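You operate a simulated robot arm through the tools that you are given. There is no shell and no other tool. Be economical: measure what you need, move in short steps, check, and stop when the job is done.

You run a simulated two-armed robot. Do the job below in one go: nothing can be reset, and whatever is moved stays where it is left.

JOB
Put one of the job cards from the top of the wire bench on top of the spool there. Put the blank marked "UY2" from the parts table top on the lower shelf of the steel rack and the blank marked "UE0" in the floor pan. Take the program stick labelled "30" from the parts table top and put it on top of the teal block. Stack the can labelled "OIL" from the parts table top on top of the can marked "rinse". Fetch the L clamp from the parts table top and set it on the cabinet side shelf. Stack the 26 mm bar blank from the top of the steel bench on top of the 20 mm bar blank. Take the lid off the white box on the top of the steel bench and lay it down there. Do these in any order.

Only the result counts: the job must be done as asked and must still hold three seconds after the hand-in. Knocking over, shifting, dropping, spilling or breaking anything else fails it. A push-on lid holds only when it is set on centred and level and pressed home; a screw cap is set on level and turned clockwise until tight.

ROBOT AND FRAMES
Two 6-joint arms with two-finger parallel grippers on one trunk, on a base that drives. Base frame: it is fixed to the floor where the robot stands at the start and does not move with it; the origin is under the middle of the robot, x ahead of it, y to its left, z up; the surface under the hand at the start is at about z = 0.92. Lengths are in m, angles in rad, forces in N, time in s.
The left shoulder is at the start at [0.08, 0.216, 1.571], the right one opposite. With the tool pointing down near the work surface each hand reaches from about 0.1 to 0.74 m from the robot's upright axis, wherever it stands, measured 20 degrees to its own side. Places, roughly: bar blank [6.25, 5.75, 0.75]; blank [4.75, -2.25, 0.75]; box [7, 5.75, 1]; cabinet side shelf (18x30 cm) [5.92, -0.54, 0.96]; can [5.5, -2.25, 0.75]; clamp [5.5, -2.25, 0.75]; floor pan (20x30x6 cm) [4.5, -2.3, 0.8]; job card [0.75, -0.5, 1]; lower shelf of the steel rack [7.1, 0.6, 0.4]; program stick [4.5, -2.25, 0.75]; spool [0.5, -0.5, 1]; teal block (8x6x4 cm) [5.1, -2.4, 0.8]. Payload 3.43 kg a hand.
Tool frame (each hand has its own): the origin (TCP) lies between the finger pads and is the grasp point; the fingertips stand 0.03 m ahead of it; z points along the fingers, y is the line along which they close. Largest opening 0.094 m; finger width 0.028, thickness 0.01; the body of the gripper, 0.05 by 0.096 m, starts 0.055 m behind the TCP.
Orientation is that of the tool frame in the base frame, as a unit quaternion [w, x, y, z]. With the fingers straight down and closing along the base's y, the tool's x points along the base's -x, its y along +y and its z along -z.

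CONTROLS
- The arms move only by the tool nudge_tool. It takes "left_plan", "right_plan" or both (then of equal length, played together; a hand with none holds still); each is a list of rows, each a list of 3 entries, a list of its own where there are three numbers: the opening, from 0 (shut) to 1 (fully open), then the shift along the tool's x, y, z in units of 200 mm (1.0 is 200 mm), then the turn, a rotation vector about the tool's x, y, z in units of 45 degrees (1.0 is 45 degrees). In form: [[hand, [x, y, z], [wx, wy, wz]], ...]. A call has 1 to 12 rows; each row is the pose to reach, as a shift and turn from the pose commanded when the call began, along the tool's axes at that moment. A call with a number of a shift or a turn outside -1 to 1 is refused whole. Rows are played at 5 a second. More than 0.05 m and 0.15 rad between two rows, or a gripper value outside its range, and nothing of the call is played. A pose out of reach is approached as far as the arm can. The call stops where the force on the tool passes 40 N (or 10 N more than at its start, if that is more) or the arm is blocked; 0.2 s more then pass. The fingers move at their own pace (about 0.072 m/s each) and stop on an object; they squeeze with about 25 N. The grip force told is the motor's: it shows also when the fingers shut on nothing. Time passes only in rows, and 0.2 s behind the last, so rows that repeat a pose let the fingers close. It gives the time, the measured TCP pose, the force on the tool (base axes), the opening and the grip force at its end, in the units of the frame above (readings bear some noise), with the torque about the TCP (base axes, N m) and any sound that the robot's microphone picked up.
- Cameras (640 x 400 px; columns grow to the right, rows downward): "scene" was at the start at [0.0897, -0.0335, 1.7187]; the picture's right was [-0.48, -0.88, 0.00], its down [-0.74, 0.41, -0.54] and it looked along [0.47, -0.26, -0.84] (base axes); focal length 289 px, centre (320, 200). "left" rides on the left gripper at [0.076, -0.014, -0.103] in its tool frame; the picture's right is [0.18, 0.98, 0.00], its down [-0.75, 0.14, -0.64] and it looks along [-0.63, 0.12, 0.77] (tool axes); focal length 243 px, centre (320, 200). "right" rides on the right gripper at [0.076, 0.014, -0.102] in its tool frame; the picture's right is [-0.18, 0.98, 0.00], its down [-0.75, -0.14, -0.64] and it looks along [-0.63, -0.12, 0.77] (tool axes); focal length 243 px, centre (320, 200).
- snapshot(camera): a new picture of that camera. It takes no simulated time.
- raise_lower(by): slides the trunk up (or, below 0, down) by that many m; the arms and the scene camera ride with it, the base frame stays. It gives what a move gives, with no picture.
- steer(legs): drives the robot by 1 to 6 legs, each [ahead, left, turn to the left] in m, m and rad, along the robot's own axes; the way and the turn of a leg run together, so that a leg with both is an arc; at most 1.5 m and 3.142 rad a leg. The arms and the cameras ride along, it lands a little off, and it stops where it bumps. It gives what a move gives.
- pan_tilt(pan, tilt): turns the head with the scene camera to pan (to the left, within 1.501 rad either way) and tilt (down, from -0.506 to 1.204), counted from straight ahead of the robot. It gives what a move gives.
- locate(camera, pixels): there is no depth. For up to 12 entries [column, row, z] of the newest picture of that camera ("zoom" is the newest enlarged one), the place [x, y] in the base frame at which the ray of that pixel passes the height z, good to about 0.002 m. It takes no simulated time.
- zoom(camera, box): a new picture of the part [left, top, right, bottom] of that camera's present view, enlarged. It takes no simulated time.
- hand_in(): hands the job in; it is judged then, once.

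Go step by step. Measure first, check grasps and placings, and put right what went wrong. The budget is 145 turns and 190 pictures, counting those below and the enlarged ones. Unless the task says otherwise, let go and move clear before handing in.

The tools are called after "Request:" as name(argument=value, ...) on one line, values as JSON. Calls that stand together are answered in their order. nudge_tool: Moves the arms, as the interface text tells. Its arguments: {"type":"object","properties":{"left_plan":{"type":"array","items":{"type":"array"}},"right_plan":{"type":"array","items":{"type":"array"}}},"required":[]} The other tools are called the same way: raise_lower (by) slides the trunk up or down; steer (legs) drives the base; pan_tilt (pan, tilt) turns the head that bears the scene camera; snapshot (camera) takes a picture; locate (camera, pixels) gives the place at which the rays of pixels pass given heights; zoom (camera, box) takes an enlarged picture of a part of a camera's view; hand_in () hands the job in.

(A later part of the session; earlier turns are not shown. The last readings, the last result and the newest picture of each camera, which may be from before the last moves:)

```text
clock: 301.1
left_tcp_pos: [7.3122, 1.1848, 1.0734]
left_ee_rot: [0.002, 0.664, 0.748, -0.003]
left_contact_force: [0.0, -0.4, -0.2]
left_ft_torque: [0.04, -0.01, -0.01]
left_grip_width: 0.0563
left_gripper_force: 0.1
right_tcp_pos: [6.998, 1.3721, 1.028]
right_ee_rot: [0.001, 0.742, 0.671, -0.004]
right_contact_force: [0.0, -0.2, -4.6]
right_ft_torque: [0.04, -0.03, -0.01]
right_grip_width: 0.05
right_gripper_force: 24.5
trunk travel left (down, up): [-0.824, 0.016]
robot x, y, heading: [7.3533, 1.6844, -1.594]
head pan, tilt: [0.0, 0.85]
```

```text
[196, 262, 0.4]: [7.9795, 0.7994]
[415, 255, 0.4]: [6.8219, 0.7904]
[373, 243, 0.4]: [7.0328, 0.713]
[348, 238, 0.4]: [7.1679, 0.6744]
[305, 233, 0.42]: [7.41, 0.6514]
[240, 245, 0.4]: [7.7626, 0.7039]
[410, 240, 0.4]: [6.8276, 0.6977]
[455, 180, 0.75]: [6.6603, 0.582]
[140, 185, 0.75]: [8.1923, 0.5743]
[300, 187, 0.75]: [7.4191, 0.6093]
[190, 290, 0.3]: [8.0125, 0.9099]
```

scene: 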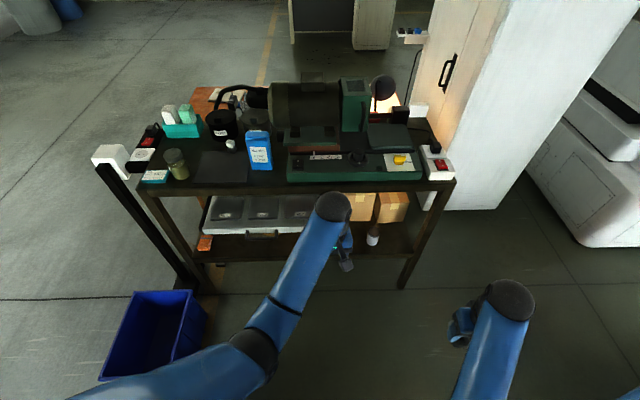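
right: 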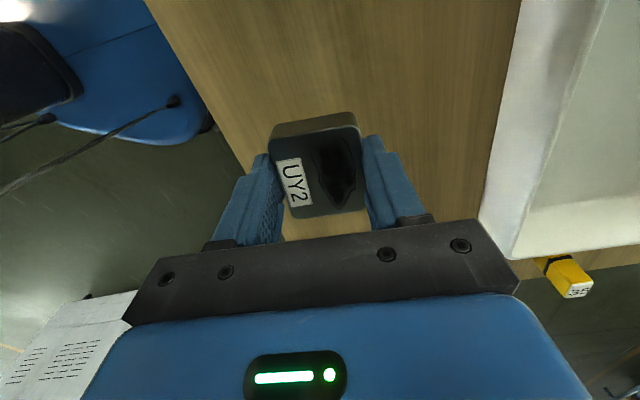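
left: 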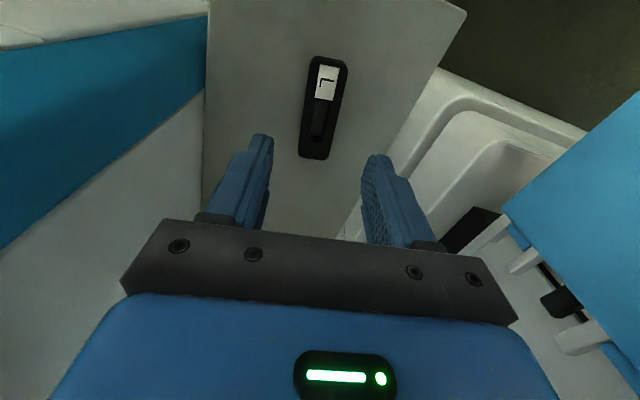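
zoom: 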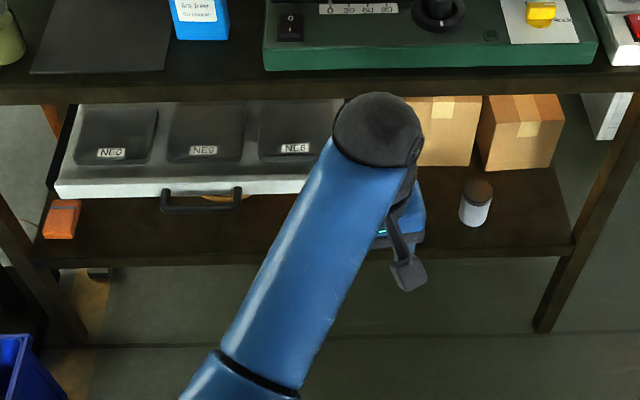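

Shelf front edge at y of about 0.79, free around (7.20, 0.72) between the tray and the small can. Tilting the right hand 45° forward now in free space.

Request:
raise_lower(by=-0.2)

Request:
nudge_tool(right_plan=[[0, [0, 0, 0], [0, -0.17, 0]], [0, [0, 0, 0], [0, -0.34, 0]], [0, [0, 0, 0], [0, -0.51, 0]], [0, [0, 0, 0], [0, -0.68, 0]], [0, [0, 0, 0], [0, -0.85, 0]], [0, [0, 0, 0], [0, -1, 0]], [0, [0, 0, 0], [0, -1, 0]]], left_plan=[[0.6, [0, 0.2, 0], [0, 0, 0]], [0.6, [0, 0.4, 0], [0, 0, 0]], [0.6, [0, 0.6, 0], [0, 0, 0]], [0.6, [0.1, 0.8, 0], [0, 0, 0]], [0.6, [0.2, 1, 0], [0, 0, 0]], [0.6, [0.2, 1, 0], [0, 0, 0]], [0.6, [0.2, 1, 0], [0, 0, 0]]])

Request:
snapshot(camera="scene")

Request:
snapshot(camera="right")

```text
clock: 303.2
left_tcp_pos: [7.3107, 1.1851, 0.874]
left_ee_rot: [0.001, 0.663, 0.749, -0.002]
left_contact_force: [-0.5, 0.1, -0.1]
left_ft_torque: [-0.01, -0.03, -0.04]
left_grip_width: 0.0564
left_gripper_force: 0.0
right_tcp_pos: [6.9983, 1.3716, 0.8278]
right_ee_rot: [0.001, 0.742, 0.67, -0.004]
right_contact_force: [-0.2, -0.5, -4.4]
right_ft_torque: [0.01, -0.01, 0.0]
right_grip_width: 0.05
right_gripper_force: 25.2
trunk travel left (down, up): [-0.624, 0.216]
robot x, y, heading: [7.3546, 1.6846, -1.602]
head pan, tilt: [0.0, 0.85]
```

```text
clock: 304.4
left_tcp_pos: [7.4785, 1.2217, 0.8382]
left_ee_rot: [0.003, 0.663, 0.749, -0.005]
left_contact_force: [1.0, -0.8, 0.0]
left_ft_torque: [-0.06, 0.0, -0.02]
left_grip_width: 0.0564
left_gripper_force: 0.1
left hand out of reach, approached as far as the arm can: row 1, 2, 3, 4, 5
right_tcp_pos: [6.9954, 1.289, 0.8816]
right_ee_rot: [0.219, 0.625, 0.695, -0.279]
right_contact_force: [-0.1, -0.2, -5.7]
right_ft_torque: [0.1, 0.04, -0.03]
right_grip_width: 0.0497
right_gripper_force: 25.1
trunk travel left (down, up): [-0.624, 0.216]
robot x, y, heading: [7.353, 1.6836, -1.6]
head pan, tilt: [0.0, 0.85]
stopped in row 5 (right hand): the arm was blocked; the commanded pose is now the measured one
```

```text
85 pictures are left
```

scene: 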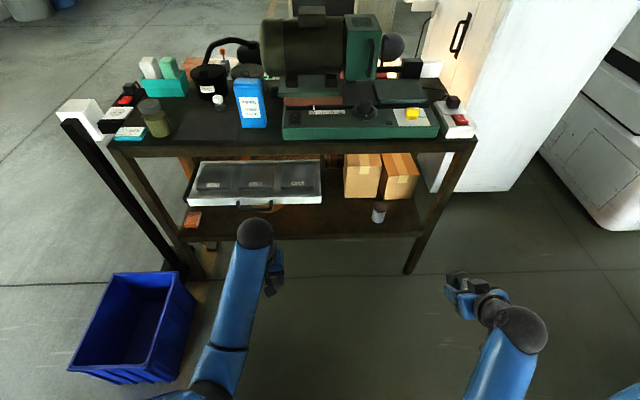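

```text
84 pictures are left
```

right: 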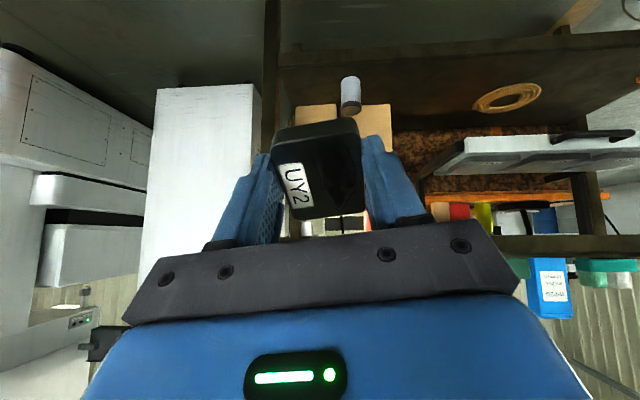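

The tilt of about 42° is enough: tool z is now (−0.04, −0.66, −0.75). I'll locate the spot once more, then drive forward and lower the trunk.

Request:
locate(camera="scene", pixels=[[322, 203, 0.42], [345, 212, 0.4], [379, 222, 0.4], [345, 198, 0.4], [380, 198, 0.4], [300, 240, 0.4], [270, 208, 0.4], [300, 153, 0.75], [300, 153, 0.92]])

Request:
steer(legs=[[0.28, 0, 0]])

Request:
raise_lower(by=-0.28)

Request:
snapshot(camera="right")

Request:
snapshot(camera="scene")

```text
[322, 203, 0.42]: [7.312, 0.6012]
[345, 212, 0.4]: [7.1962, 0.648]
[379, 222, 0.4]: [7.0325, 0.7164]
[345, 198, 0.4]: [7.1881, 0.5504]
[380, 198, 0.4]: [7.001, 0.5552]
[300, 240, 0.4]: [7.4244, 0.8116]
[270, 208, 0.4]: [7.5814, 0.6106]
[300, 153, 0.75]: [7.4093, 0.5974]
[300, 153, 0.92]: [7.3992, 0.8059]
```

```text
clock: 306.3
left_tcp_pos: [7.4696, 0.9431, 0.8371]
left_ee_rot: [0.003, 0.663, 0.748, -0.003]
left_contact_force: [1.0, -0.5, -0.4]
left_ft_torque: [0.0, -0.01, 0.0]
left_grip_width: 0.0564
left_gripper_force: 0.1
right_tcp_pos: [6.9852, 1.0105, 0.8824]
right_ee_rot: [0.219, 0.626, 0.693, -0.283]
right_contact_force: [0.1, -0.3, -4.1]
right_ft_torque: [0.05, -0.03, -0.02]
right_grip_width: 0.05
right_gripper_force: 24.7
trunk travel left (down, up): [-0.624, 0.216]
robot x, y, heading: [7.3484, 1.4056, -1.599]
head pan, tilt: [0.0, 0.85]
```

```text
clock: 309.1
left_tcp_pos: [7.4701, 0.9431, 0.5548]
left_ee_rot: [0.002, 0.663, 0.748, -0.004]
left_contact_force: [0.3, 0.2, -0.1]
left_ft_torque: [0.02, -0.01, 0.01]
left_grip_width: 0.0562
left_gripper_force: 0.0
right_tcp_pos: [6.9834, 1.0096, 0.6042]
right_ee_rot: [0.218, 0.626, 0.693, -0.284]
right_contact_force: [0.1, -1.0, -5.0]
right_ft_torque: [0.12, 0.03, -0.01]
right_grip_width: 0.0501
right_gripper_force: 25.6
trunk travel left (down, up): [-0.344, 0.496]
robot x, y, heading: [7.3419, 1.4093, -1.597]
head pan, tilt: [0.0, 0.85]
```

```text
83 pictures are left
```

right: 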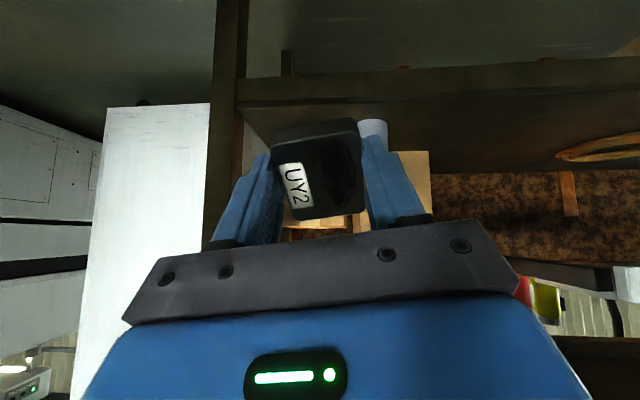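

```text
82 pictures are left
```

scene: 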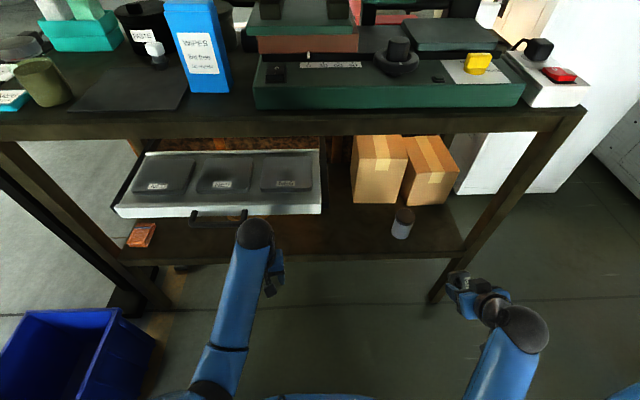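

The free spot is at about (350,228). Moving the right hand sideways to x of 7.17, clear of the small can.

Request:
locate(camera="scene", pixels=[[400, 235, 0.4], [350, 228, 0.4], [322, 213, 0.43], [350, 203, 0.4], [330, 262, 0.4], [390, 132, 0.92]])

Request:
nudge_tool(right_plan=[[0, [-0.03, 0.22, -0.01], [0, 0, 0]], [0, [-0.05, 0.44, -0.02], [0, 0, 0]], [0, [-0.08, 0.66, -0.035], [0, 0, 0]], [0, [-0.115, 0.88, -0.05], [0, 0, 0]], [0, [-0.115, 0.94, -0.05], [0, 0, 0]], [0, [-0.115, 0.94, -0.05], [0, 0, 0]]])

Request:
snapshot(camera="right")

```text
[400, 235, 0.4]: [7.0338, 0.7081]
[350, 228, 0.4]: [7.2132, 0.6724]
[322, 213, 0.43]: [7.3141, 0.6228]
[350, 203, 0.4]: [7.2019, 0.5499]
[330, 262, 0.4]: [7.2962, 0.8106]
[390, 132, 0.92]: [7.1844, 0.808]
```

```text
clock: 310.5
left_tcp_pos: [7.4693, 0.943, 0.5567]
left_ee_rot: [0.002, 0.663, 0.749, -0.003]
left_contact_force: [-0.4, 0.7, -0.1]
left_ft_torque: [-0.01, 0.01, -0.01]
left_grip_width: 0.0566
left_gripper_force: 0.0
right_tcp_pos: [7.1737, 1.0084, 0.6051]
right_ee_rot: [0.217, 0.627, 0.692, -0.283]
right_contact_force: [0.3, 0.4, -4.7]
right_ft_torque: [0.11, 0.0, -0.02]
right_grip_width: 0.0499
right_gripper_force: 25.1
trunk travel left (down, up): [-0.344, 0.496]
robot x, y, heading: [7.3495, 1.4057, -1.599]
head pan, tilt: [0.0, 0.85]
```

```text
81 pictures are left
```

right: 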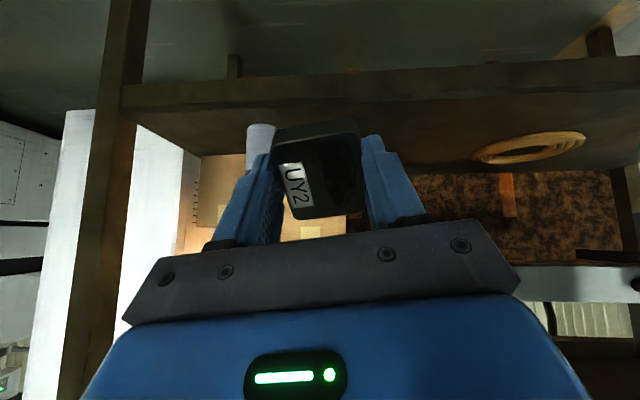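

Clear of the can (at (255,135)). Moving forward into the rack, slightly down.

Request:
nudge_tool(right_plan=[[0, [-0.14, 0.004, 0.157], [0, 0, 0]], [0, [-0.28, 0.008, 0.313], [0, 0, 0]], [0, [-0.42, 0.012, 0.47], [0, 0, 0]], [0, [-0.56, 0.016, 0.627], [0, 0, 0]], [0, [-0.7, 0.02, 0.783], [0, 0, 0]], [0, [-0.84, 0.024, 0.94], [0, 0, 0]], [0, [-0.84, 0.024, 0.94], [0, 0, 0]]])

Request:
snapshot(camera="right")

Request:
snapshot(camera="scene")

```text
clock: 312.1
left_tcp_pos: [7.4675, 0.9423, 0.5579]
left_ee_rot: [0.002, 0.663, 0.749, -0.003]
left_contact_force: [0.0, -0.4, -0.7]
left_ft_torque: [-0.02, 0.01, 0.01]
left_grip_width: 0.0565
left_gripper_force: 0.1
right_tcp_pos: [7.1892, 0.7592, 0.5724]
right_ee_rot: [0.218, 0.626, 0.693, -0.282]
right_contact_force: [1.1, -0.1, -3.8]
right_ft_torque: [0.09, 0.03, 0.01]
right_grip_width: 0.0498
right_gripper_force: 24.7
trunk travel left (down, up): [-0.344, 0.496]
robot x, y, heading: [7.3454, 1.4054, -1.603]
head pan, tilt: [0.0, 0.85]
```

```text
80 pictures are left
```

right: 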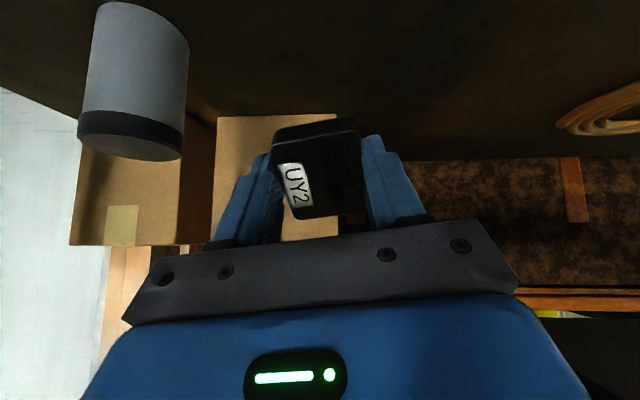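

```text
79 pictures are left
```

scene: 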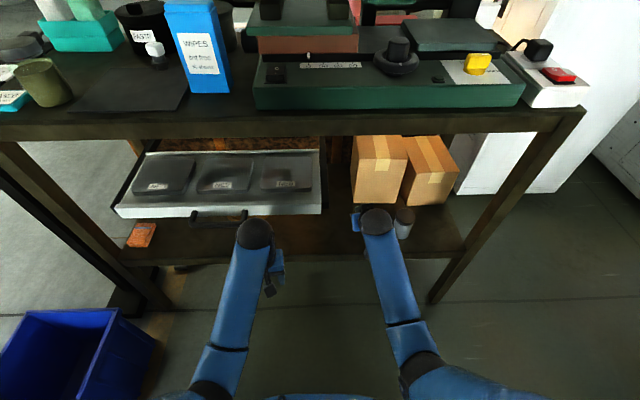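

Going down toward the shelf, shifting slightly away from the can.

Request:
nudge_tool(right_plan=[[0, [0.06, 0.06, 0.1], [0, 0, 0]], [0, [0.12, 0.11, 0.2], [0, 0, 0]], [0, [0.18, 0.15, 0.31], [0, 0, 0]], [0, [0.25, 0.166, 0.41], [0, 0, 0]], [0, [0.31, 0.166, 0.51], [0, 0, 0]], [0, [0.31, 0.166, 0.51], [0, 0, 0]]])

Request:
snapshot(camera="right")

```text
clock: 313.3
left_tcp_pos: [7.4693, 0.9438, 0.5574]
left_ee_rot: [0.002, 0.664, 0.748, -0.003]
left_contact_force: [-0.1, -0.5, -1.7]
left_ft_torque: [0.05, 0.03, 0.01]
left_grip_width: 0.0566
left_gripper_force: 0.1
right_tcp_pos: [7.2146, 0.7326, 0.4749]
right_ee_rot: [0.231, 0.624, 0.688, -0.29]
right_contact_force: [-1.4, 19.9, 29.5]
right_ft_torque: [0.66, -0.86, 0.65]
right_grip_width: 0.0509
right_gripper_force: 25.0
trunk travel left (down, up): [-0.344, 0.496]
robot x, y, heading: [7.3467, 1.4062, -1.604]
head pan, tilt: [0.0, 0.85]
stopped in row 5 (right hand): the force on the tool passed its limit at 86 N (the readings are from after the stop); the commanded pose is now the measured one
```

```text
78 pictures are left
```

right: 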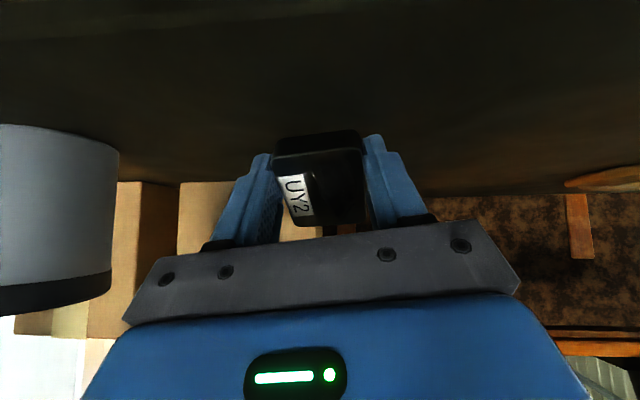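

Contact came early (shelf top is about 0.43). Backing up a few millimetres, then releasing gently.

Request:
nudge_tool(right_plan=[[0, [-0.012, 0, -0.014], [0, 0, 0]], [0, [-0.012, 0, -0.014], [0, 0, 0]], [0.6, [-0.012, 0, -0.014], [0, 0, 0]], [0.75, [-0.012, 0, -0.014], [0, 0, 0]], [0.75, [-0.012, 0, -0.014], [0, 0, 0]]])

Request:
snapshot(camera="right")

```text
clock: 314.5
left_tcp_pos: [7.4682, 0.9435, 0.5585]
left_ee_rot: [0.003, 0.664, 0.748, -0.004]
left_contact_force: [-0.7, 0.0, 0.4]
left_ft_torque: [-0.02, -0.04, 0.0]
left_grip_width: 0.0569
left_gripper_force: 0.1
right_tcp_pos: [7.2116, 0.7352, 0.4746]
right_ee_rot: [0.228, 0.625, 0.688, -0.291]
right_contact_force: [-16.1, -8.3, 20.8]
right_ft_torque: [-0.46, -0.11, -0.42]
right_grip_width: 0.0597
right_gripper_force: 0.1
trunk travel left (down, up): [-0.344, 0.496]
robot x, y, heading: [7.3464, 1.4029, -1.6]
head pan, tilt: [0.0, 0.85]
```

```text
77 pictures are left
```

right: 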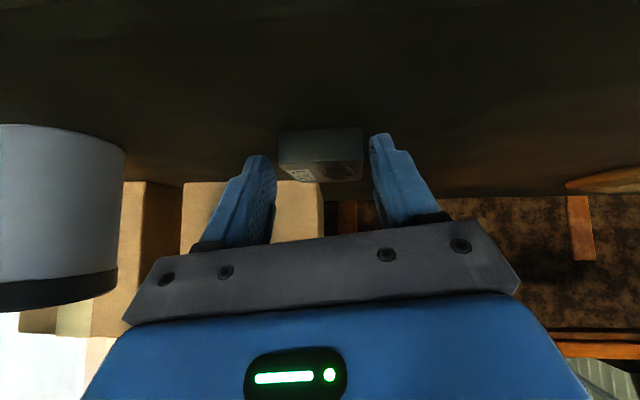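

The blank lies flat on the shelf between the fingers. Retreating back along the tool axis.

Request:
nudge_tool(right_plan=[[0.7, [-0.02, 0, -0.05], [0, 0, 0]], [0.7, [-0.02, 0, -0.25], [0, 0, 0]], [0.7, [0, 0, -0.45], [0, 0, 0]], [0.7, [0.15, 0, -0.6], [0, 0, 0]], [0.7, [0.35, 0, -0.75], [0, 0, 0]], [0.7, [0.55, 0, -0.9], [0, 0, 0]], [0.7, [0.7, 0, -1], [0, 0, 0]]])

Request:
snapshot(camera="right")

Request:
snapshot(camera="scene")

```text
clock: 316.1
left_tcp_pos: [7.4698, 0.9423, 0.5556]
left_ee_rot: [0.002, 0.663, 0.749, -0.004]
left_contact_force: [0.3, -0.1, -0.3]
left_ft_torque: [0.02, -0.02, 0.01]
left_grip_width: 0.0565
left_gripper_force: 0.1
right_tcp_pos: [7.2074, 0.9743, 0.5257]
right_ee_rot: [0.227, 0.625, 0.69, -0.287]
right_contact_force: [-0.5, -0.5, 0.1]
right_ft_torque: [-0.02, 0.0, 0.01]
right_grip_width: 0.0657
right_gripper_force: 0.1
trunk travel left (down, up): [-0.344, 0.496]
robot x, y, heading: [7.3431, 1.4042, -1.597]
head pan, tilt: [0.0, 0.85]
```

```text
76 pictures are left
```

right: 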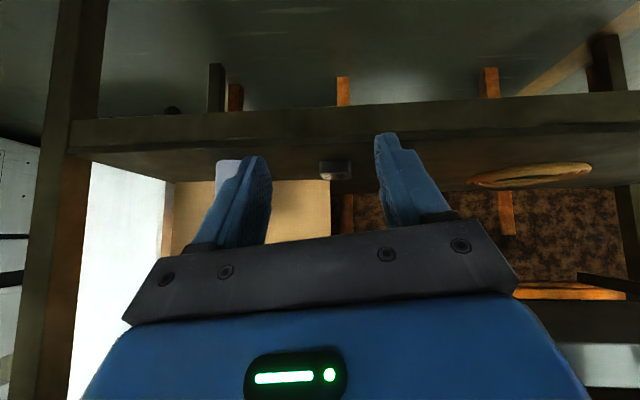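

```text
75 pictures are left
```

scene: 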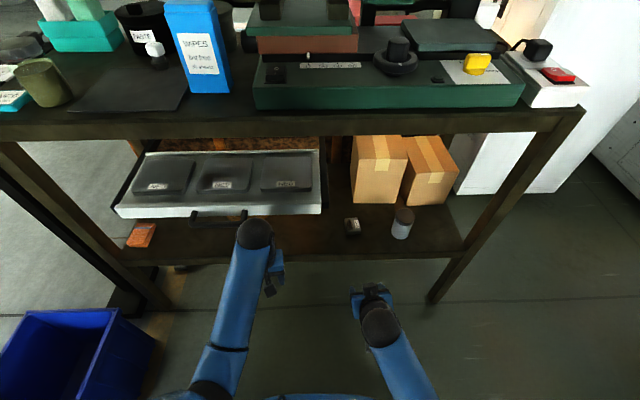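

UY2 lies on the lower shelf at (352,225) and nothing else moved. Backing off, raising the trunk, untilting the hand, and looking north.

Request:
steer(legs=[[-0.25, 0, 0]])

Request:
raise_lower(by=0.47)

Request:
nudge_tool(right_plan=[[1, [0, 0, 0], [0, 0.17, 0]], [1, [0, 0, 0], [0, 0.34, 0]], [1, [0, 0, 0], [0, 0.51, 0]], [1, [0, 0, 0], [0, 0.68, 0]], [1, [0, 0, 0], [0, 0.85, 0]], [1, [0, 0, 0], [0, 0.96, 0]], [1, [0, 0, 0], [0, 0.96, 0]]])

Request:
steer(legs=[[0, 0, -1.54]])

Request:
pan_tilt(pan=-0.8, tilt=0.3)

Request:
snapshot(camera="scene")

```text
clock: 317.9
left_tcp_pos: [7.4759, 1.1918, 0.5579]
left_ee_rot: [0.003, 0.664, 0.747, -0.004]
left_contact_force: [-0.7, 0.1, 0.1]
left_ft_torque: [0.02, 0.0, 0.0]
left_grip_width: 0.0565
left_gripper_force: 0.0
right_tcp_pos: [7.2137, 1.2239, 0.5262]
right_ee_rot: [0.227, 0.625, 0.688, -0.289]
right_contact_force: [0.3, 0.7, 0.1]
right_ft_torque: [-0.03, -0.02, 0.03]
right_grip_width: 0.0658
right_gripper_force: 0.0
trunk travel left (down, up): [-0.344, 0.496]
robot x, y, heading: [7.3533, 1.6582, -1.604]
head pan, tilt: [0.0, 0.85]
```

```text
refused: 0.47 is not a number from -0.4 to 0.4
```

```text
clock: 319.5
left_tcp_pos: [7.476, 1.1926, 0.5566]
left_ee_rot: [0.002, 0.665, 0.747, -0.003]
left_contact_force: [0.1, 0.5, -0.2]
left_ft_torque: [-0.01, 0.03, 0.01]
left_grip_width: 0.0563
left_gripper_force: 0.1
right_tcp_pos: [7.213, 1.223, 0.5253]
right_ee_rot: [-0.043, 0.687, 0.724, -0.038]
right_contact_force: [0.3, 0.3, 0.1]
right_ft_torque: [0.02, 0.01, -0.03]
right_grip_width: 0.0941
right_gripper_force: 0.1
trunk travel left (down, up): [-0.344, 0.496]
robot x, y, heading: [7.3541, 1.6543, -1.606]
head pan, tilt: [0.0, 0.85]
```

```text
clock: 323.7
left_tcp_pos: [6.8962, 1.5125, 0.5566]
left_ee_rot: [0.0, 0.997, 0.081, -0.004]
left_contact_force: [-0.2, -0.3, -0.1]
left_ft_torque: [-0.02, 0.0, 0.0]
left_grip_width: 0.0565
left_gripper_force: 0.0
right_tcp_pos: [6.916, 1.7758, 0.5266]
right_ee_rot: [-0.057, 0.997, 0.048, 0.002]
right_contact_force: [-0.2, 0.0, -0.1]
right_ft_torque: [0.01, -0.02, 0.01]
right_grip_width: 0.0938
right_gripper_force: 0.0
trunk travel left (down, up): [-0.344, 0.496]
robot x, y, heading: [7.3546, 1.6564, -3.127]
head pan, tilt: [0.0, 0.85]
```

```text
clock: 324.8
left_tcp_pos: [6.8966, 1.5126, 0.5574]
left_ee_rot: [0.0, 0.997, 0.081, -0.004]
left_contact_force: [0.5, -0.4, -0.2]
left_ft_torque: [0.01, 0.01, -0.01]
left_grip_width: 0.0562
left_gripper_force: 0.1
right_tcp_pos: [6.9152, 1.7758, 0.5256]
right_ee_rot: [-0.057, 0.997, 0.047, 0.001]
right_contact_force: [-0.2, 0.5, 0.1]
right_ft_torque: [-0.03, 0.02, 0.0]
right_grip_width: 0.0939
right_gripper_force: 0.1
trunk travel left (down, up): [-0.344, 0.496]
robot x, y, heading: [7.354, 1.6537, -3.131]
head pan, tilt: [-0.799, 0.3]
```

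```text
74 pictures are left
```

scene: 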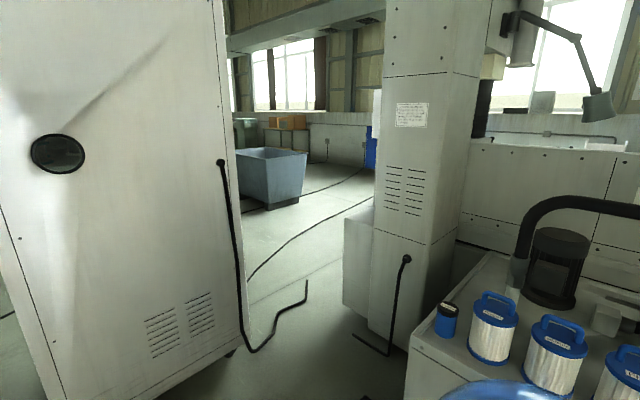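

The direct way west is cramped. I'll raise the trunk, back out east to x of about 8.8 and look north.

Request:
raise_lower(by=0.4)

Request:
steer(legs=[[-1.45, -0.03, 0], [0, 0, -1.58]])

Request:
pan_tilt(pan=0.3, tilt=0.3)

Request:
snapshot(camera="scene")

```text
clock: 328.6
left_tcp_pos: [6.8952, 1.5128, 0.9572]
left_ee_rot: [-0.001, 0.997, 0.082, -0.004]
left_contact_force: [-0.1, 0.2, -0.4]
left_ft_torque: [-0.03, -0.01, -0.03]
left_grip_width: 0.0564
left_gripper_force: 0.0
right_tcp_pos: [6.9158, 1.7755, 0.9245]
right_ee_rot: [-0.057, 0.997, 0.049, 0.002]
right_contact_force: [-0.8, -0.3, -0.6]
right_ft_torque: [-0.03, -0.04, 0.0]
right_grip_width: 0.0943
right_gripper_force: 0.1
trunk travel left (down, up): [-0.744, 0.096]
robot x, y, heading: [7.3522, 1.6561, -3.122]
head pan, tilt: [-0.799, 0.3]
```

```text
clock: 339.7
left_tcp_pos: [8.674, 2.1662, 0.9557]
left_ee_rot: [-0.003, 0.762, -0.647, -0.002]
left_contact_force: [0.4, -0.4, -0.1]
left_ft_torque: [0.02, -0.02, 0.04]
left_grip_width: 0.0562
left_gripper_force: 0.0
right_tcp_pos: [8.9351, 2.1474, 0.9252]
right_ee_rot: [-0.04, 0.739, -0.671, 0.042]
right_contact_force: [0.0, -0.9, -0.2]
right_ft_torque: [-0.01, 0.0, -0.01]
right_grip_width: 0.0939
right_gripper_force: 0.1
trunk travel left (down, up): [-0.744, 0.096]
robot x, y, heading: [8.8189, 1.7084, 1.582]
head pan, tilt: [-0.799, 0.3]
```

```text
clock: 341.1
left_tcp_pos: [8.6722, 2.1662, 0.957]
left_ee_rot: [-0.004, 0.762, -0.647, -0.002]
left_contact_force: [0.8, 0.4, -0.1]
left_ft_torque: [-0.02, 0.02, 0.01]
left_grip_width: 0.0564
left_gripper_force: 0.0
right_tcp_pos: [8.9367, 2.1477, 0.9248]
right_ee_rot: [-0.039, 0.739, -0.671, 0.041]
right_contact_force: [-0.8, -0.5, -0.3]
right_ft_torque: [0.03, 0.02, -0.02]
right_grip_width: 0.0941
right_gripper_force: 0.1
trunk travel left (down, up): [-0.744, 0.096]
robot x, y, heading: [8.8206, 1.7088, 1.585]
head pan, tilt: [0.3, 0.3]
```

```text
73 pictures are left
```

scene: 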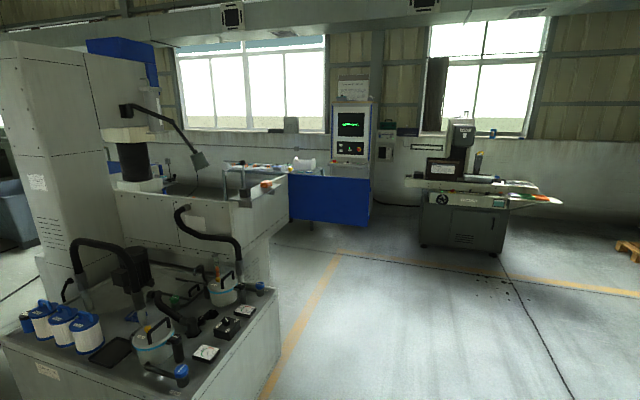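

The bench against the north wall (blue front at (330,200)) is likely the steel bench. Driving north along x of about 8.8.

Request:
steer(legs=[[1.5, 0, 0], [1.2, 0, 0]])

Request:
pan_tilt(pan=0.8, tilt=0.45)

Request:
snapshot(camera="scene")

```text
clock: 354.3
left_tcp_pos: [8.615, 4.9021, 0.9567]
left_ee_rot: [-0.003, 0.765, -0.644, -0.002]
left_contact_force: [-0.5, 0.1, 0.6]
left_ft_torque: [0.01, -0.02, -0.01]
left_grip_width: 0.0564
left_gripper_force: 0.0
right_tcp_pos: [8.8782, 4.8849, 0.9256]
right_ee_rot: [-0.039, 0.741, -0.669, 0.041]
right_contact_force: [0.7, 0.6, -0.4]
right_ft_torque: [-0.03, -0.01, 0.04]
right_grip_width: 0.0939
right_gripper_force: 0.0
trunk travel left (down, up): [-0.744, 0.096]
robot x, y, heading: [8.7637, 4.445, 1.592]
head pan, tilt: [0.3, 0.3]
```

```text
clock: 355.3
left_tcp_pos: [8.6153, 4.9035, 0.9563]
left_ee_rot: [-0.003, 0.765, -0.644, -0.002]
left_contact_force: [0.1, -0.3, -0.3]
left_ft_torque: [0.02, -0.01, -0.04]
left_grip_width: 0.0563
left_gripper_force: 0.0
right_tcp_pos: [8.8775, 4.885, 0.9266]
right_ee_rot: [-0.038, 0.741, -0.669, 0.042]
right_contact_force: [0.0, 1.2, 0.8]
right_ft_torque: [-0.04, -0.03, 0.0]
right_grip_width: 0.0941
right_gripper_force: 0.0
trunk travel left (down, up): [-0.744, 0.096]
robot x, y, heading: [8.7611, 4.446, 1.59]
head pan, tilt: [0.799, 0.45]
```

```text
72 pictures are left
```

scene: 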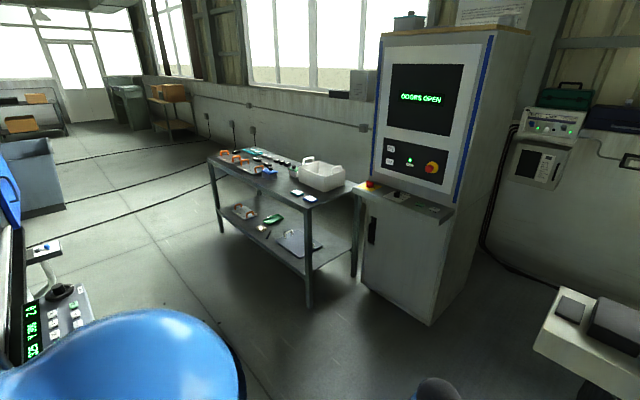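

The steel bench stands at (210–355, 150–210) with the white box at (323,172). Locating its corners.

Request:
locate(camera="scene", pixels=[[308, 208, 0.85], [355, 183, 0.85], [208, 158, 0.85], [322, 175, 0.9], [310, 305, 0.0], [222, 232, 0.0], [362, 282, 0.0]])

Request:
zoom(camera="scene", box=[190, 130, 370, 260])

```text
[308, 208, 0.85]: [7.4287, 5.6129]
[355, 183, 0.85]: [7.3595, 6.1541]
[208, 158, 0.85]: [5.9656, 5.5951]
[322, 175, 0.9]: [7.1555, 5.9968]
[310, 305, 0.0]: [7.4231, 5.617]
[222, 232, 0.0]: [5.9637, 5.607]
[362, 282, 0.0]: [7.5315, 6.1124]
```

```text
3.08 times, centred on (280, 195) of scene
```

zoom: 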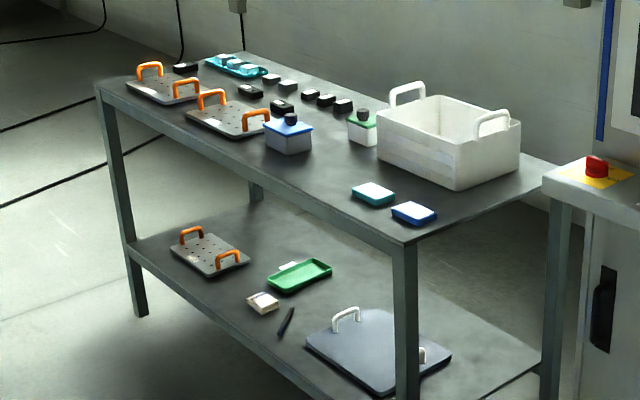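

The bench is x 5.96–7.43, front y 5.61, top about 0.85. I'll raise the trunk, move up to y of about 5.0 and sidestep west.

Request:
raise_lower(by=0.09)

Request:
steer(legs=[[0.55, 0, 0], [0, 1.45, 0], [0, 0.4, 0]])

Request:
pan_tilt(pan=0.1, tilt=0.75)

Request:
snapshot(camera="scene")

```text
clock: 356.5
left_tcp_pos: [8.6158, 4.903, 1.0467]
left_ee_rot: [-0.003, 0.765, -0.644, -0.002]
left_contact_force: [-0.1, 0.5, 0.4]
left_ft_torque: [-0.01, -0.03, 0.01]
left_grip_width: 0.0564
left_gripper_force: 0.0
right_tcp_pos: [8.8795, 4.8866, 1.0146]
right_ee_rot: [-0.038, 0.741, -0.669, 0.041]
right_contact_force: [0.3, -0.4, -0.2]
right_ft_torque: [-0.02, 0.01, 0.0]
right_grip_width: 0.094
right_gripper_force: 0.0
trunk travel left (down, up): [-0.834, 0.006]
robot x, y, heading: [8.7623, 4.4442, 1.59]
head pan, tilt: [0.799, 0.45]
```

```text
clock: 368.6
left_tcp_pos: [6.7422, 5.3869, 1.0462]
left_ee_rot: [-0.001, 0.772, -0.636, -0.003]
left_contact_force: [0.1, 0.2, 0.0]
left_ft_torque: [-0.01, 0.01, 0.01]
left_grip_width: 0.0564
left_gripper_force: 0.0
right_tcp_pos: [7.0052, 5.3763, 1.0145]
right_ee_rot: [-0.038, 0.748, -0.661, 0.04]
right_contact_force: [0.0, -0.5, 0.0]
right_ft_torque: [0.01, 0.01, -0.02]
right_grip_width: 0.094
right_gripper_force: 0.0
trunk travel left (down, up): [-0.834, 0.006]
robot x, y, heading: [6.8977, 4.9359, 1.612]
head pan, tilt: [0.799, 0.45]
```

```text
clock: 369.7
left_tcp_pos: [6.7397, 5.3874, 1.0467]
left_ee_rot: [-0.003, 0.772, -0.636, -0.002]
left_contact_force: [-0.3, 0.5, 0.3]
left_ft_torque: [-0.03, 0.0, -0.01]
left_grip_width: 0.0564
left_gripper_force: 0.0
right_tcp_pos: [7.0029, 5.3763, 1.0152]
right_ee_rot: [-0.039, 0.749, -0.661, 0.041]
right_contact_force: [-0.2, 0.5, 0.8]
right_ft_torque: [0.0, 0.0, -0.03]
right_grip_width: 0.094
right_gripper_force: 0.1
trunk travel left (down, up): [-0.834, 0.006]
robot x, y, heading: [6.899, 4.9346, 1.612]
head pan, tilt: [0.099, 0.75]
```

```text
70 pictures are left
```

scene: 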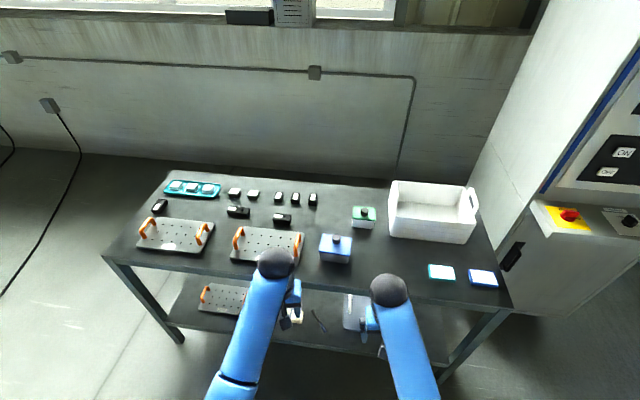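

Good view. Zooming into the bar blanks and the boxes.

Request:
zoom(camera="scene", box=[140, 165, 330, 265])

Request:
zoom(camera="scene", box=[300, 170, 510, 300])

Request:
zoom(camera="scene", box=[215, 180, 325, 240])

```text
3.37 times, centred on (235, 215) of scene
```

zoom: 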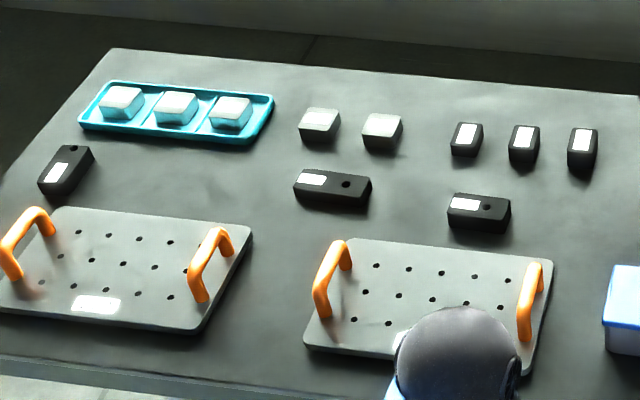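

```text
3.05 times, centred on (405, 235) of scene
```

zoom: 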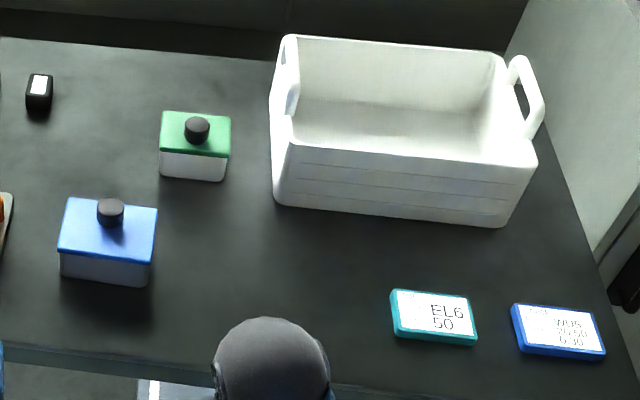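

```text
5.82 times, centred on (270, 210) of scene
```

zoom: 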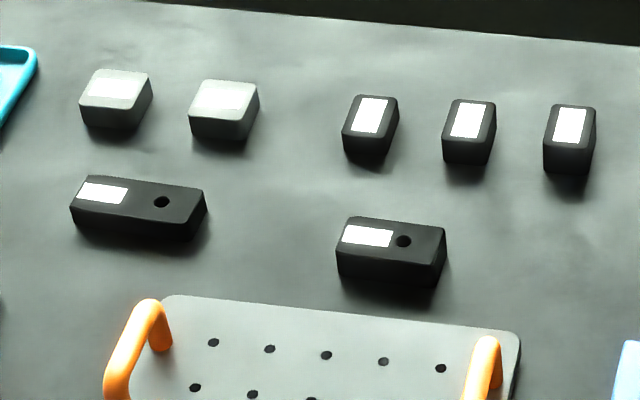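

Labels are washed out from here and I can't yet tell which box body is white. Driving closer to use the hand cameras.

Request:
steer(legs=[[0.28, 0.12, -0.04]])

Request:
snapshot(camera="left")

Request:
snapshot(camera="right")

Request:
snapshot(camera="scene")

```text
clock: 371.7
left_tcp_pos: [6.6316, 5.6674, 1.0474]
left_ee_rot: [-0.004, 0.758, -0.652, -0.004]
left_contact_force: [-0.8, 0.0, 0.1]
left_ft_torque: [0.0, 0.0, 0.02]
left_grip_width: 0.0564
left_gripper_force: 0.1
right_tcp_pos: [6.8941, 5.6457, 1.0164]
right_ee_rot: [-0.04, 0.736, -0.675, 0.041]
right_contact_force: [0.3, -1.6, 0.0]
right_ft_torque: [-0.01, -0.01, 0.04]
right_grip_width: 0.0937
right_gripper_force: 0.1
trunk travel left (down, up): [-0.834, 0.006]
robot x, y, heading: [6.7681, 5.2134, 1.574]
head pan, tilt: [0.099, 0.75]
```

```text
66 pictures are left
```

left: 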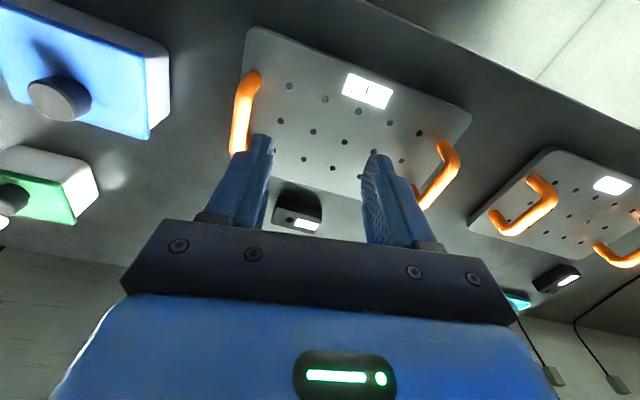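

```text
65 pictures are left
```

right: 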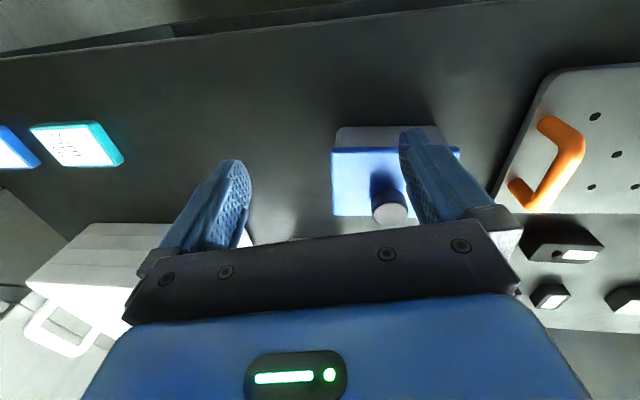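

```text
64 pictures are left
```

scene: 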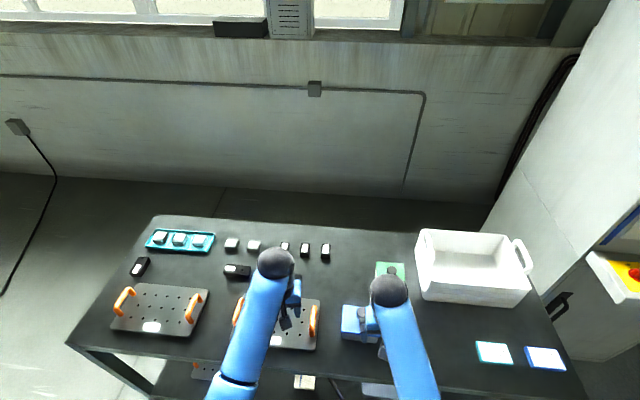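

Request:
zoom(camera="left", box=[0, 0, 180, 240])

Request:
zoom(camera="scene", box=[120, 220, 260, 290])

```text
1.67 times, centred on (90, 120) of left
```

zoom: 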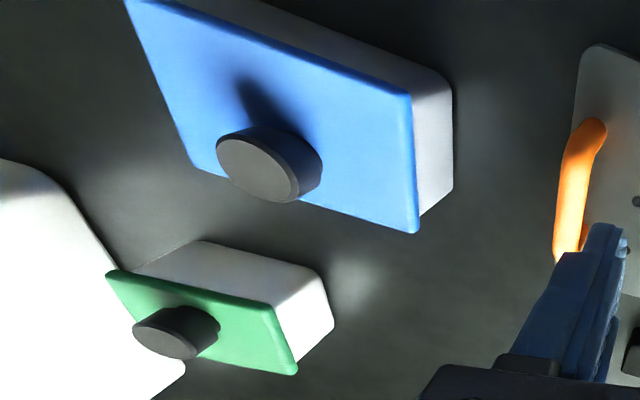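

```text
4.57 times, centred on (190, 255) of scene
```

zoom: 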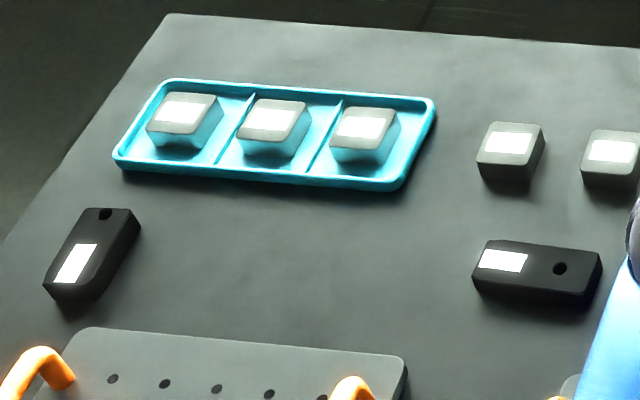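

The green-lidded box has the white body; the blue-lidded one is greyish. Now I'll try reading the bar labels with zooms.

Request:
zoom(camera="left", box=[265, 185, 335, 240])

Request:
zoom(camera="left", box=[525, 255, 595, 300])

Request:
zoom(camera="right", box=[510, 210, 640, 320])

```text
7.27 times, centred on (300, 212) of left
```

zoom: 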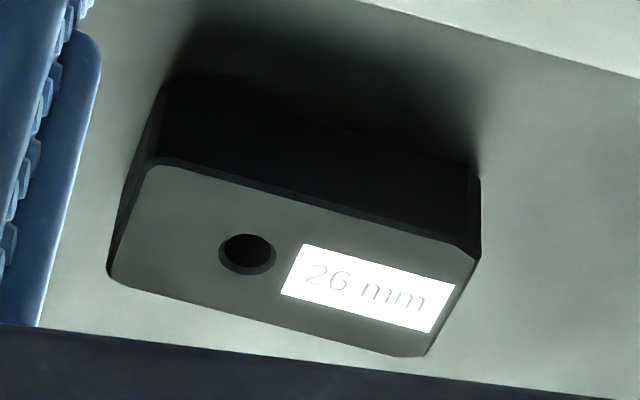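

```text
8.89 times, centred on (560, 278) of left
```

zoom: 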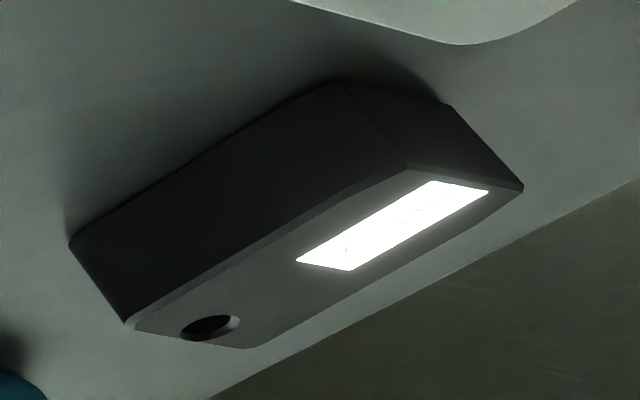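

```text
3.64 times, centred on (575, 265) of right
```

zoom: 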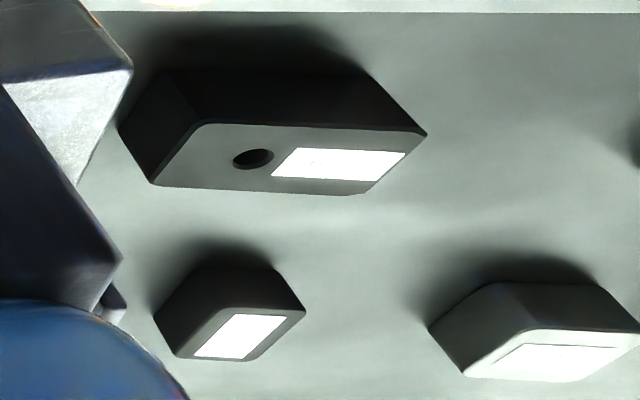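

The 26 mm bar is the right-hand one (left camera (300,213)). I still need the 20 mm one. First I'll level the right hand and locate the green-lidded box.

Request:
locate(camera="scene", pixels=[[390, 268, 0.92], [390, 275, 0.92], [322, 252, 0.87], [235, 270, 0.87], [139, 266, 0.87]])

Request:
nudge_tool(right_plan=[[1, [0.2, 0, -0.1], [-0.146, 0, 0]], [1, [0.4, -0.1, -0.1], [-0.146, 0, 0]], [1, [0.4, -0.1, -0.1], [-0.146, 0, 0]]], left_plan=[[1, [0, 0.2, 0], [0, 0, 0]], [1, [-0.1, 0.4, 0], [0, 0, 0]], [1, [-0.2, 0.6, 0], [0, 0, 0]]])

Request:
snapshot(camera="right")

Request:
snapshot(camera="left")

```text
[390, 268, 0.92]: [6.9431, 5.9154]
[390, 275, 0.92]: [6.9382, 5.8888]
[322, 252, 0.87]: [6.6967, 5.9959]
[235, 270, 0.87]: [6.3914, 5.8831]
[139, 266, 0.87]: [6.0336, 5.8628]
```

```text
clock: 372.5
left_tcp_pos: [6.505, 5.6936, 1.0458]
left_ee_rot: [-0.003, 0.759, -0.651, -0.001]
left_contact_force: [0.8, 1.1, -0.7]
left_ft_torque: [-0.01, -0.04, 0.02]
left_grip_width: 0.0941
left_gripper_force: 0.1
right_tcp_pos: [6.9187, 5.5714, 1.0334]
right_ee_rot: [0.003, 0.737, -0.676, 0.004]
right_contact_force: [-0.4, 0.1, 0.2]
right_ft_torque: [-0.02, 0.0, -0.01]
right_grip_width: 0.0942
right_gripper_force: 0.0
right hand out of reach, approached as far as the arm can: row 1, 2, 3
trunk travel left (down, up): [-0.834, 0.006]
robot x, y, heading: [6.7681, 5.2098, 1.575]
head pan, tilt: [0.099, 0.75]
```

```text
58 pictures are left
```

right: 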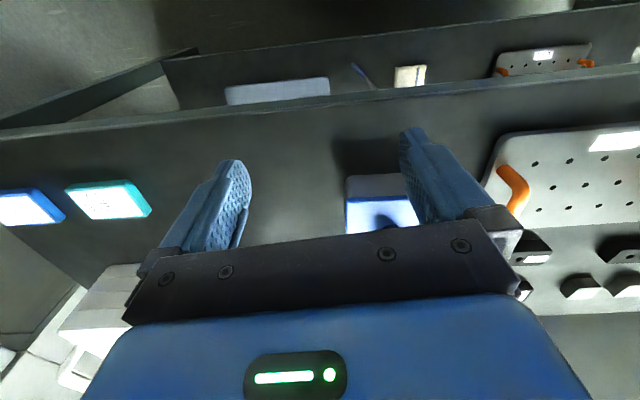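

```text
57 pictures are left
```

left: 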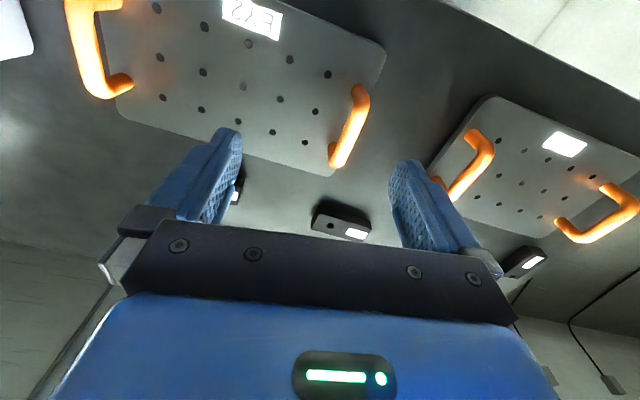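

The right hand is level. Zooming on the other two bars in the left view at (343,222) and (525,262).

Request:
zoom(camera="left", box=[308, 195, 378, 245])

Request:
nudge_tool(left_plan=[[1, [-0.1, 0.2, 0], [0, 0, 0]], [1, [-0.15, 0.4, 0], [0, 0, 0]], [1, [-0.2, 0.6, 0], [0, 0, 0]], [1, [-0.2, 0.8, 0], [0, 0, 0]], [1, [-0.2, 0.9, 0], [0, 0, 0]]], right_plan=[[1, [-0.2, 0, 0], [0, 0, 0]], [1, [-0.4, 0, 0], [0, 0, 0]], [1, [-0.6, 0, 0], [0, 0, 0]], [1, [-0.8, 0, 0], [0, 0, 0]], [1, [-0.9, 0, 0], [0, 0, 0]]])

Request:
snapshot(camera="right")

Request:
snapshot(camera="left")

```text
8.00 times, centred on (343, 220) of left
```

zoom: 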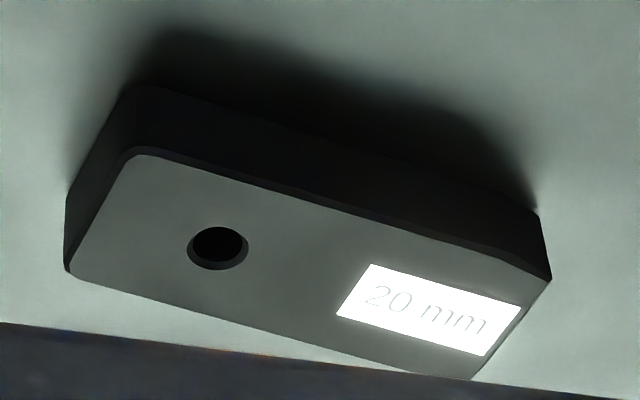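

```text
clock: 373.7
left_tcp_pos: [6.3216, 5.7027, 1.0466]
left_ee_rot: [-0.002, 0.759, -0.651, -0.002]
left_contact_force: [-0.3, 0.1, -0.5]
left_ft_torque: [0.01, -0.02, 0.02]
left_grip_width: 0.0941
left_gripper_force: 0.0
right_tcp_pos: [6.9023, 5.7505, 1.0322]
right_ee_rot: [0.003, 0.737, -0.676, 0.004]
right_contact_force: [-0.8, 0.4, -0.7]
right_ft_torque: [0.02, 0.03, -0.02]
right_grip_width: 0.0939
right_gripper_force: 0.2
trunk travel left (down, up): [-0.834, 0.006]
robot x, y, heading: [6.77, 5.2152, 1.579]
head pan, tilt: [0.099, 0.75]
```

```text
55 pictures are left
```

right: 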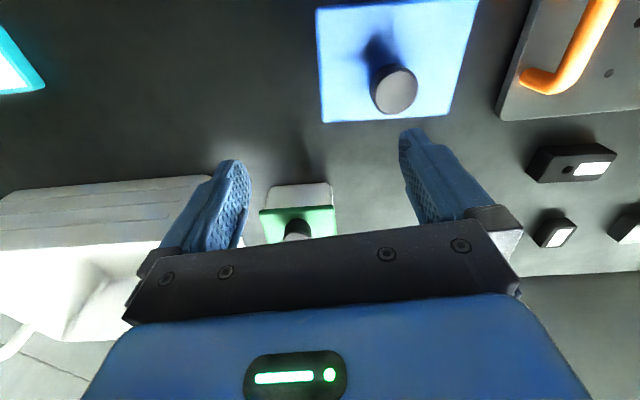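

```text
54 pictures are left
```

left: 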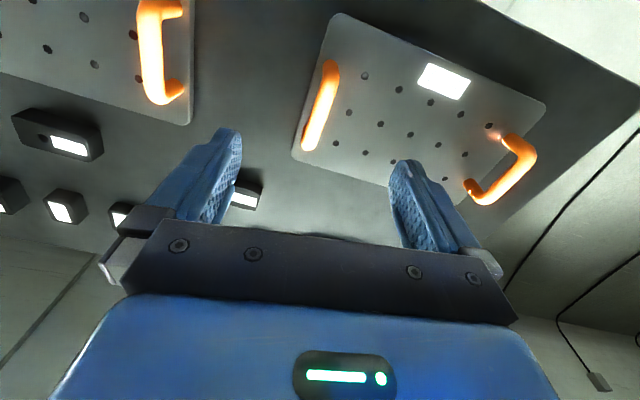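

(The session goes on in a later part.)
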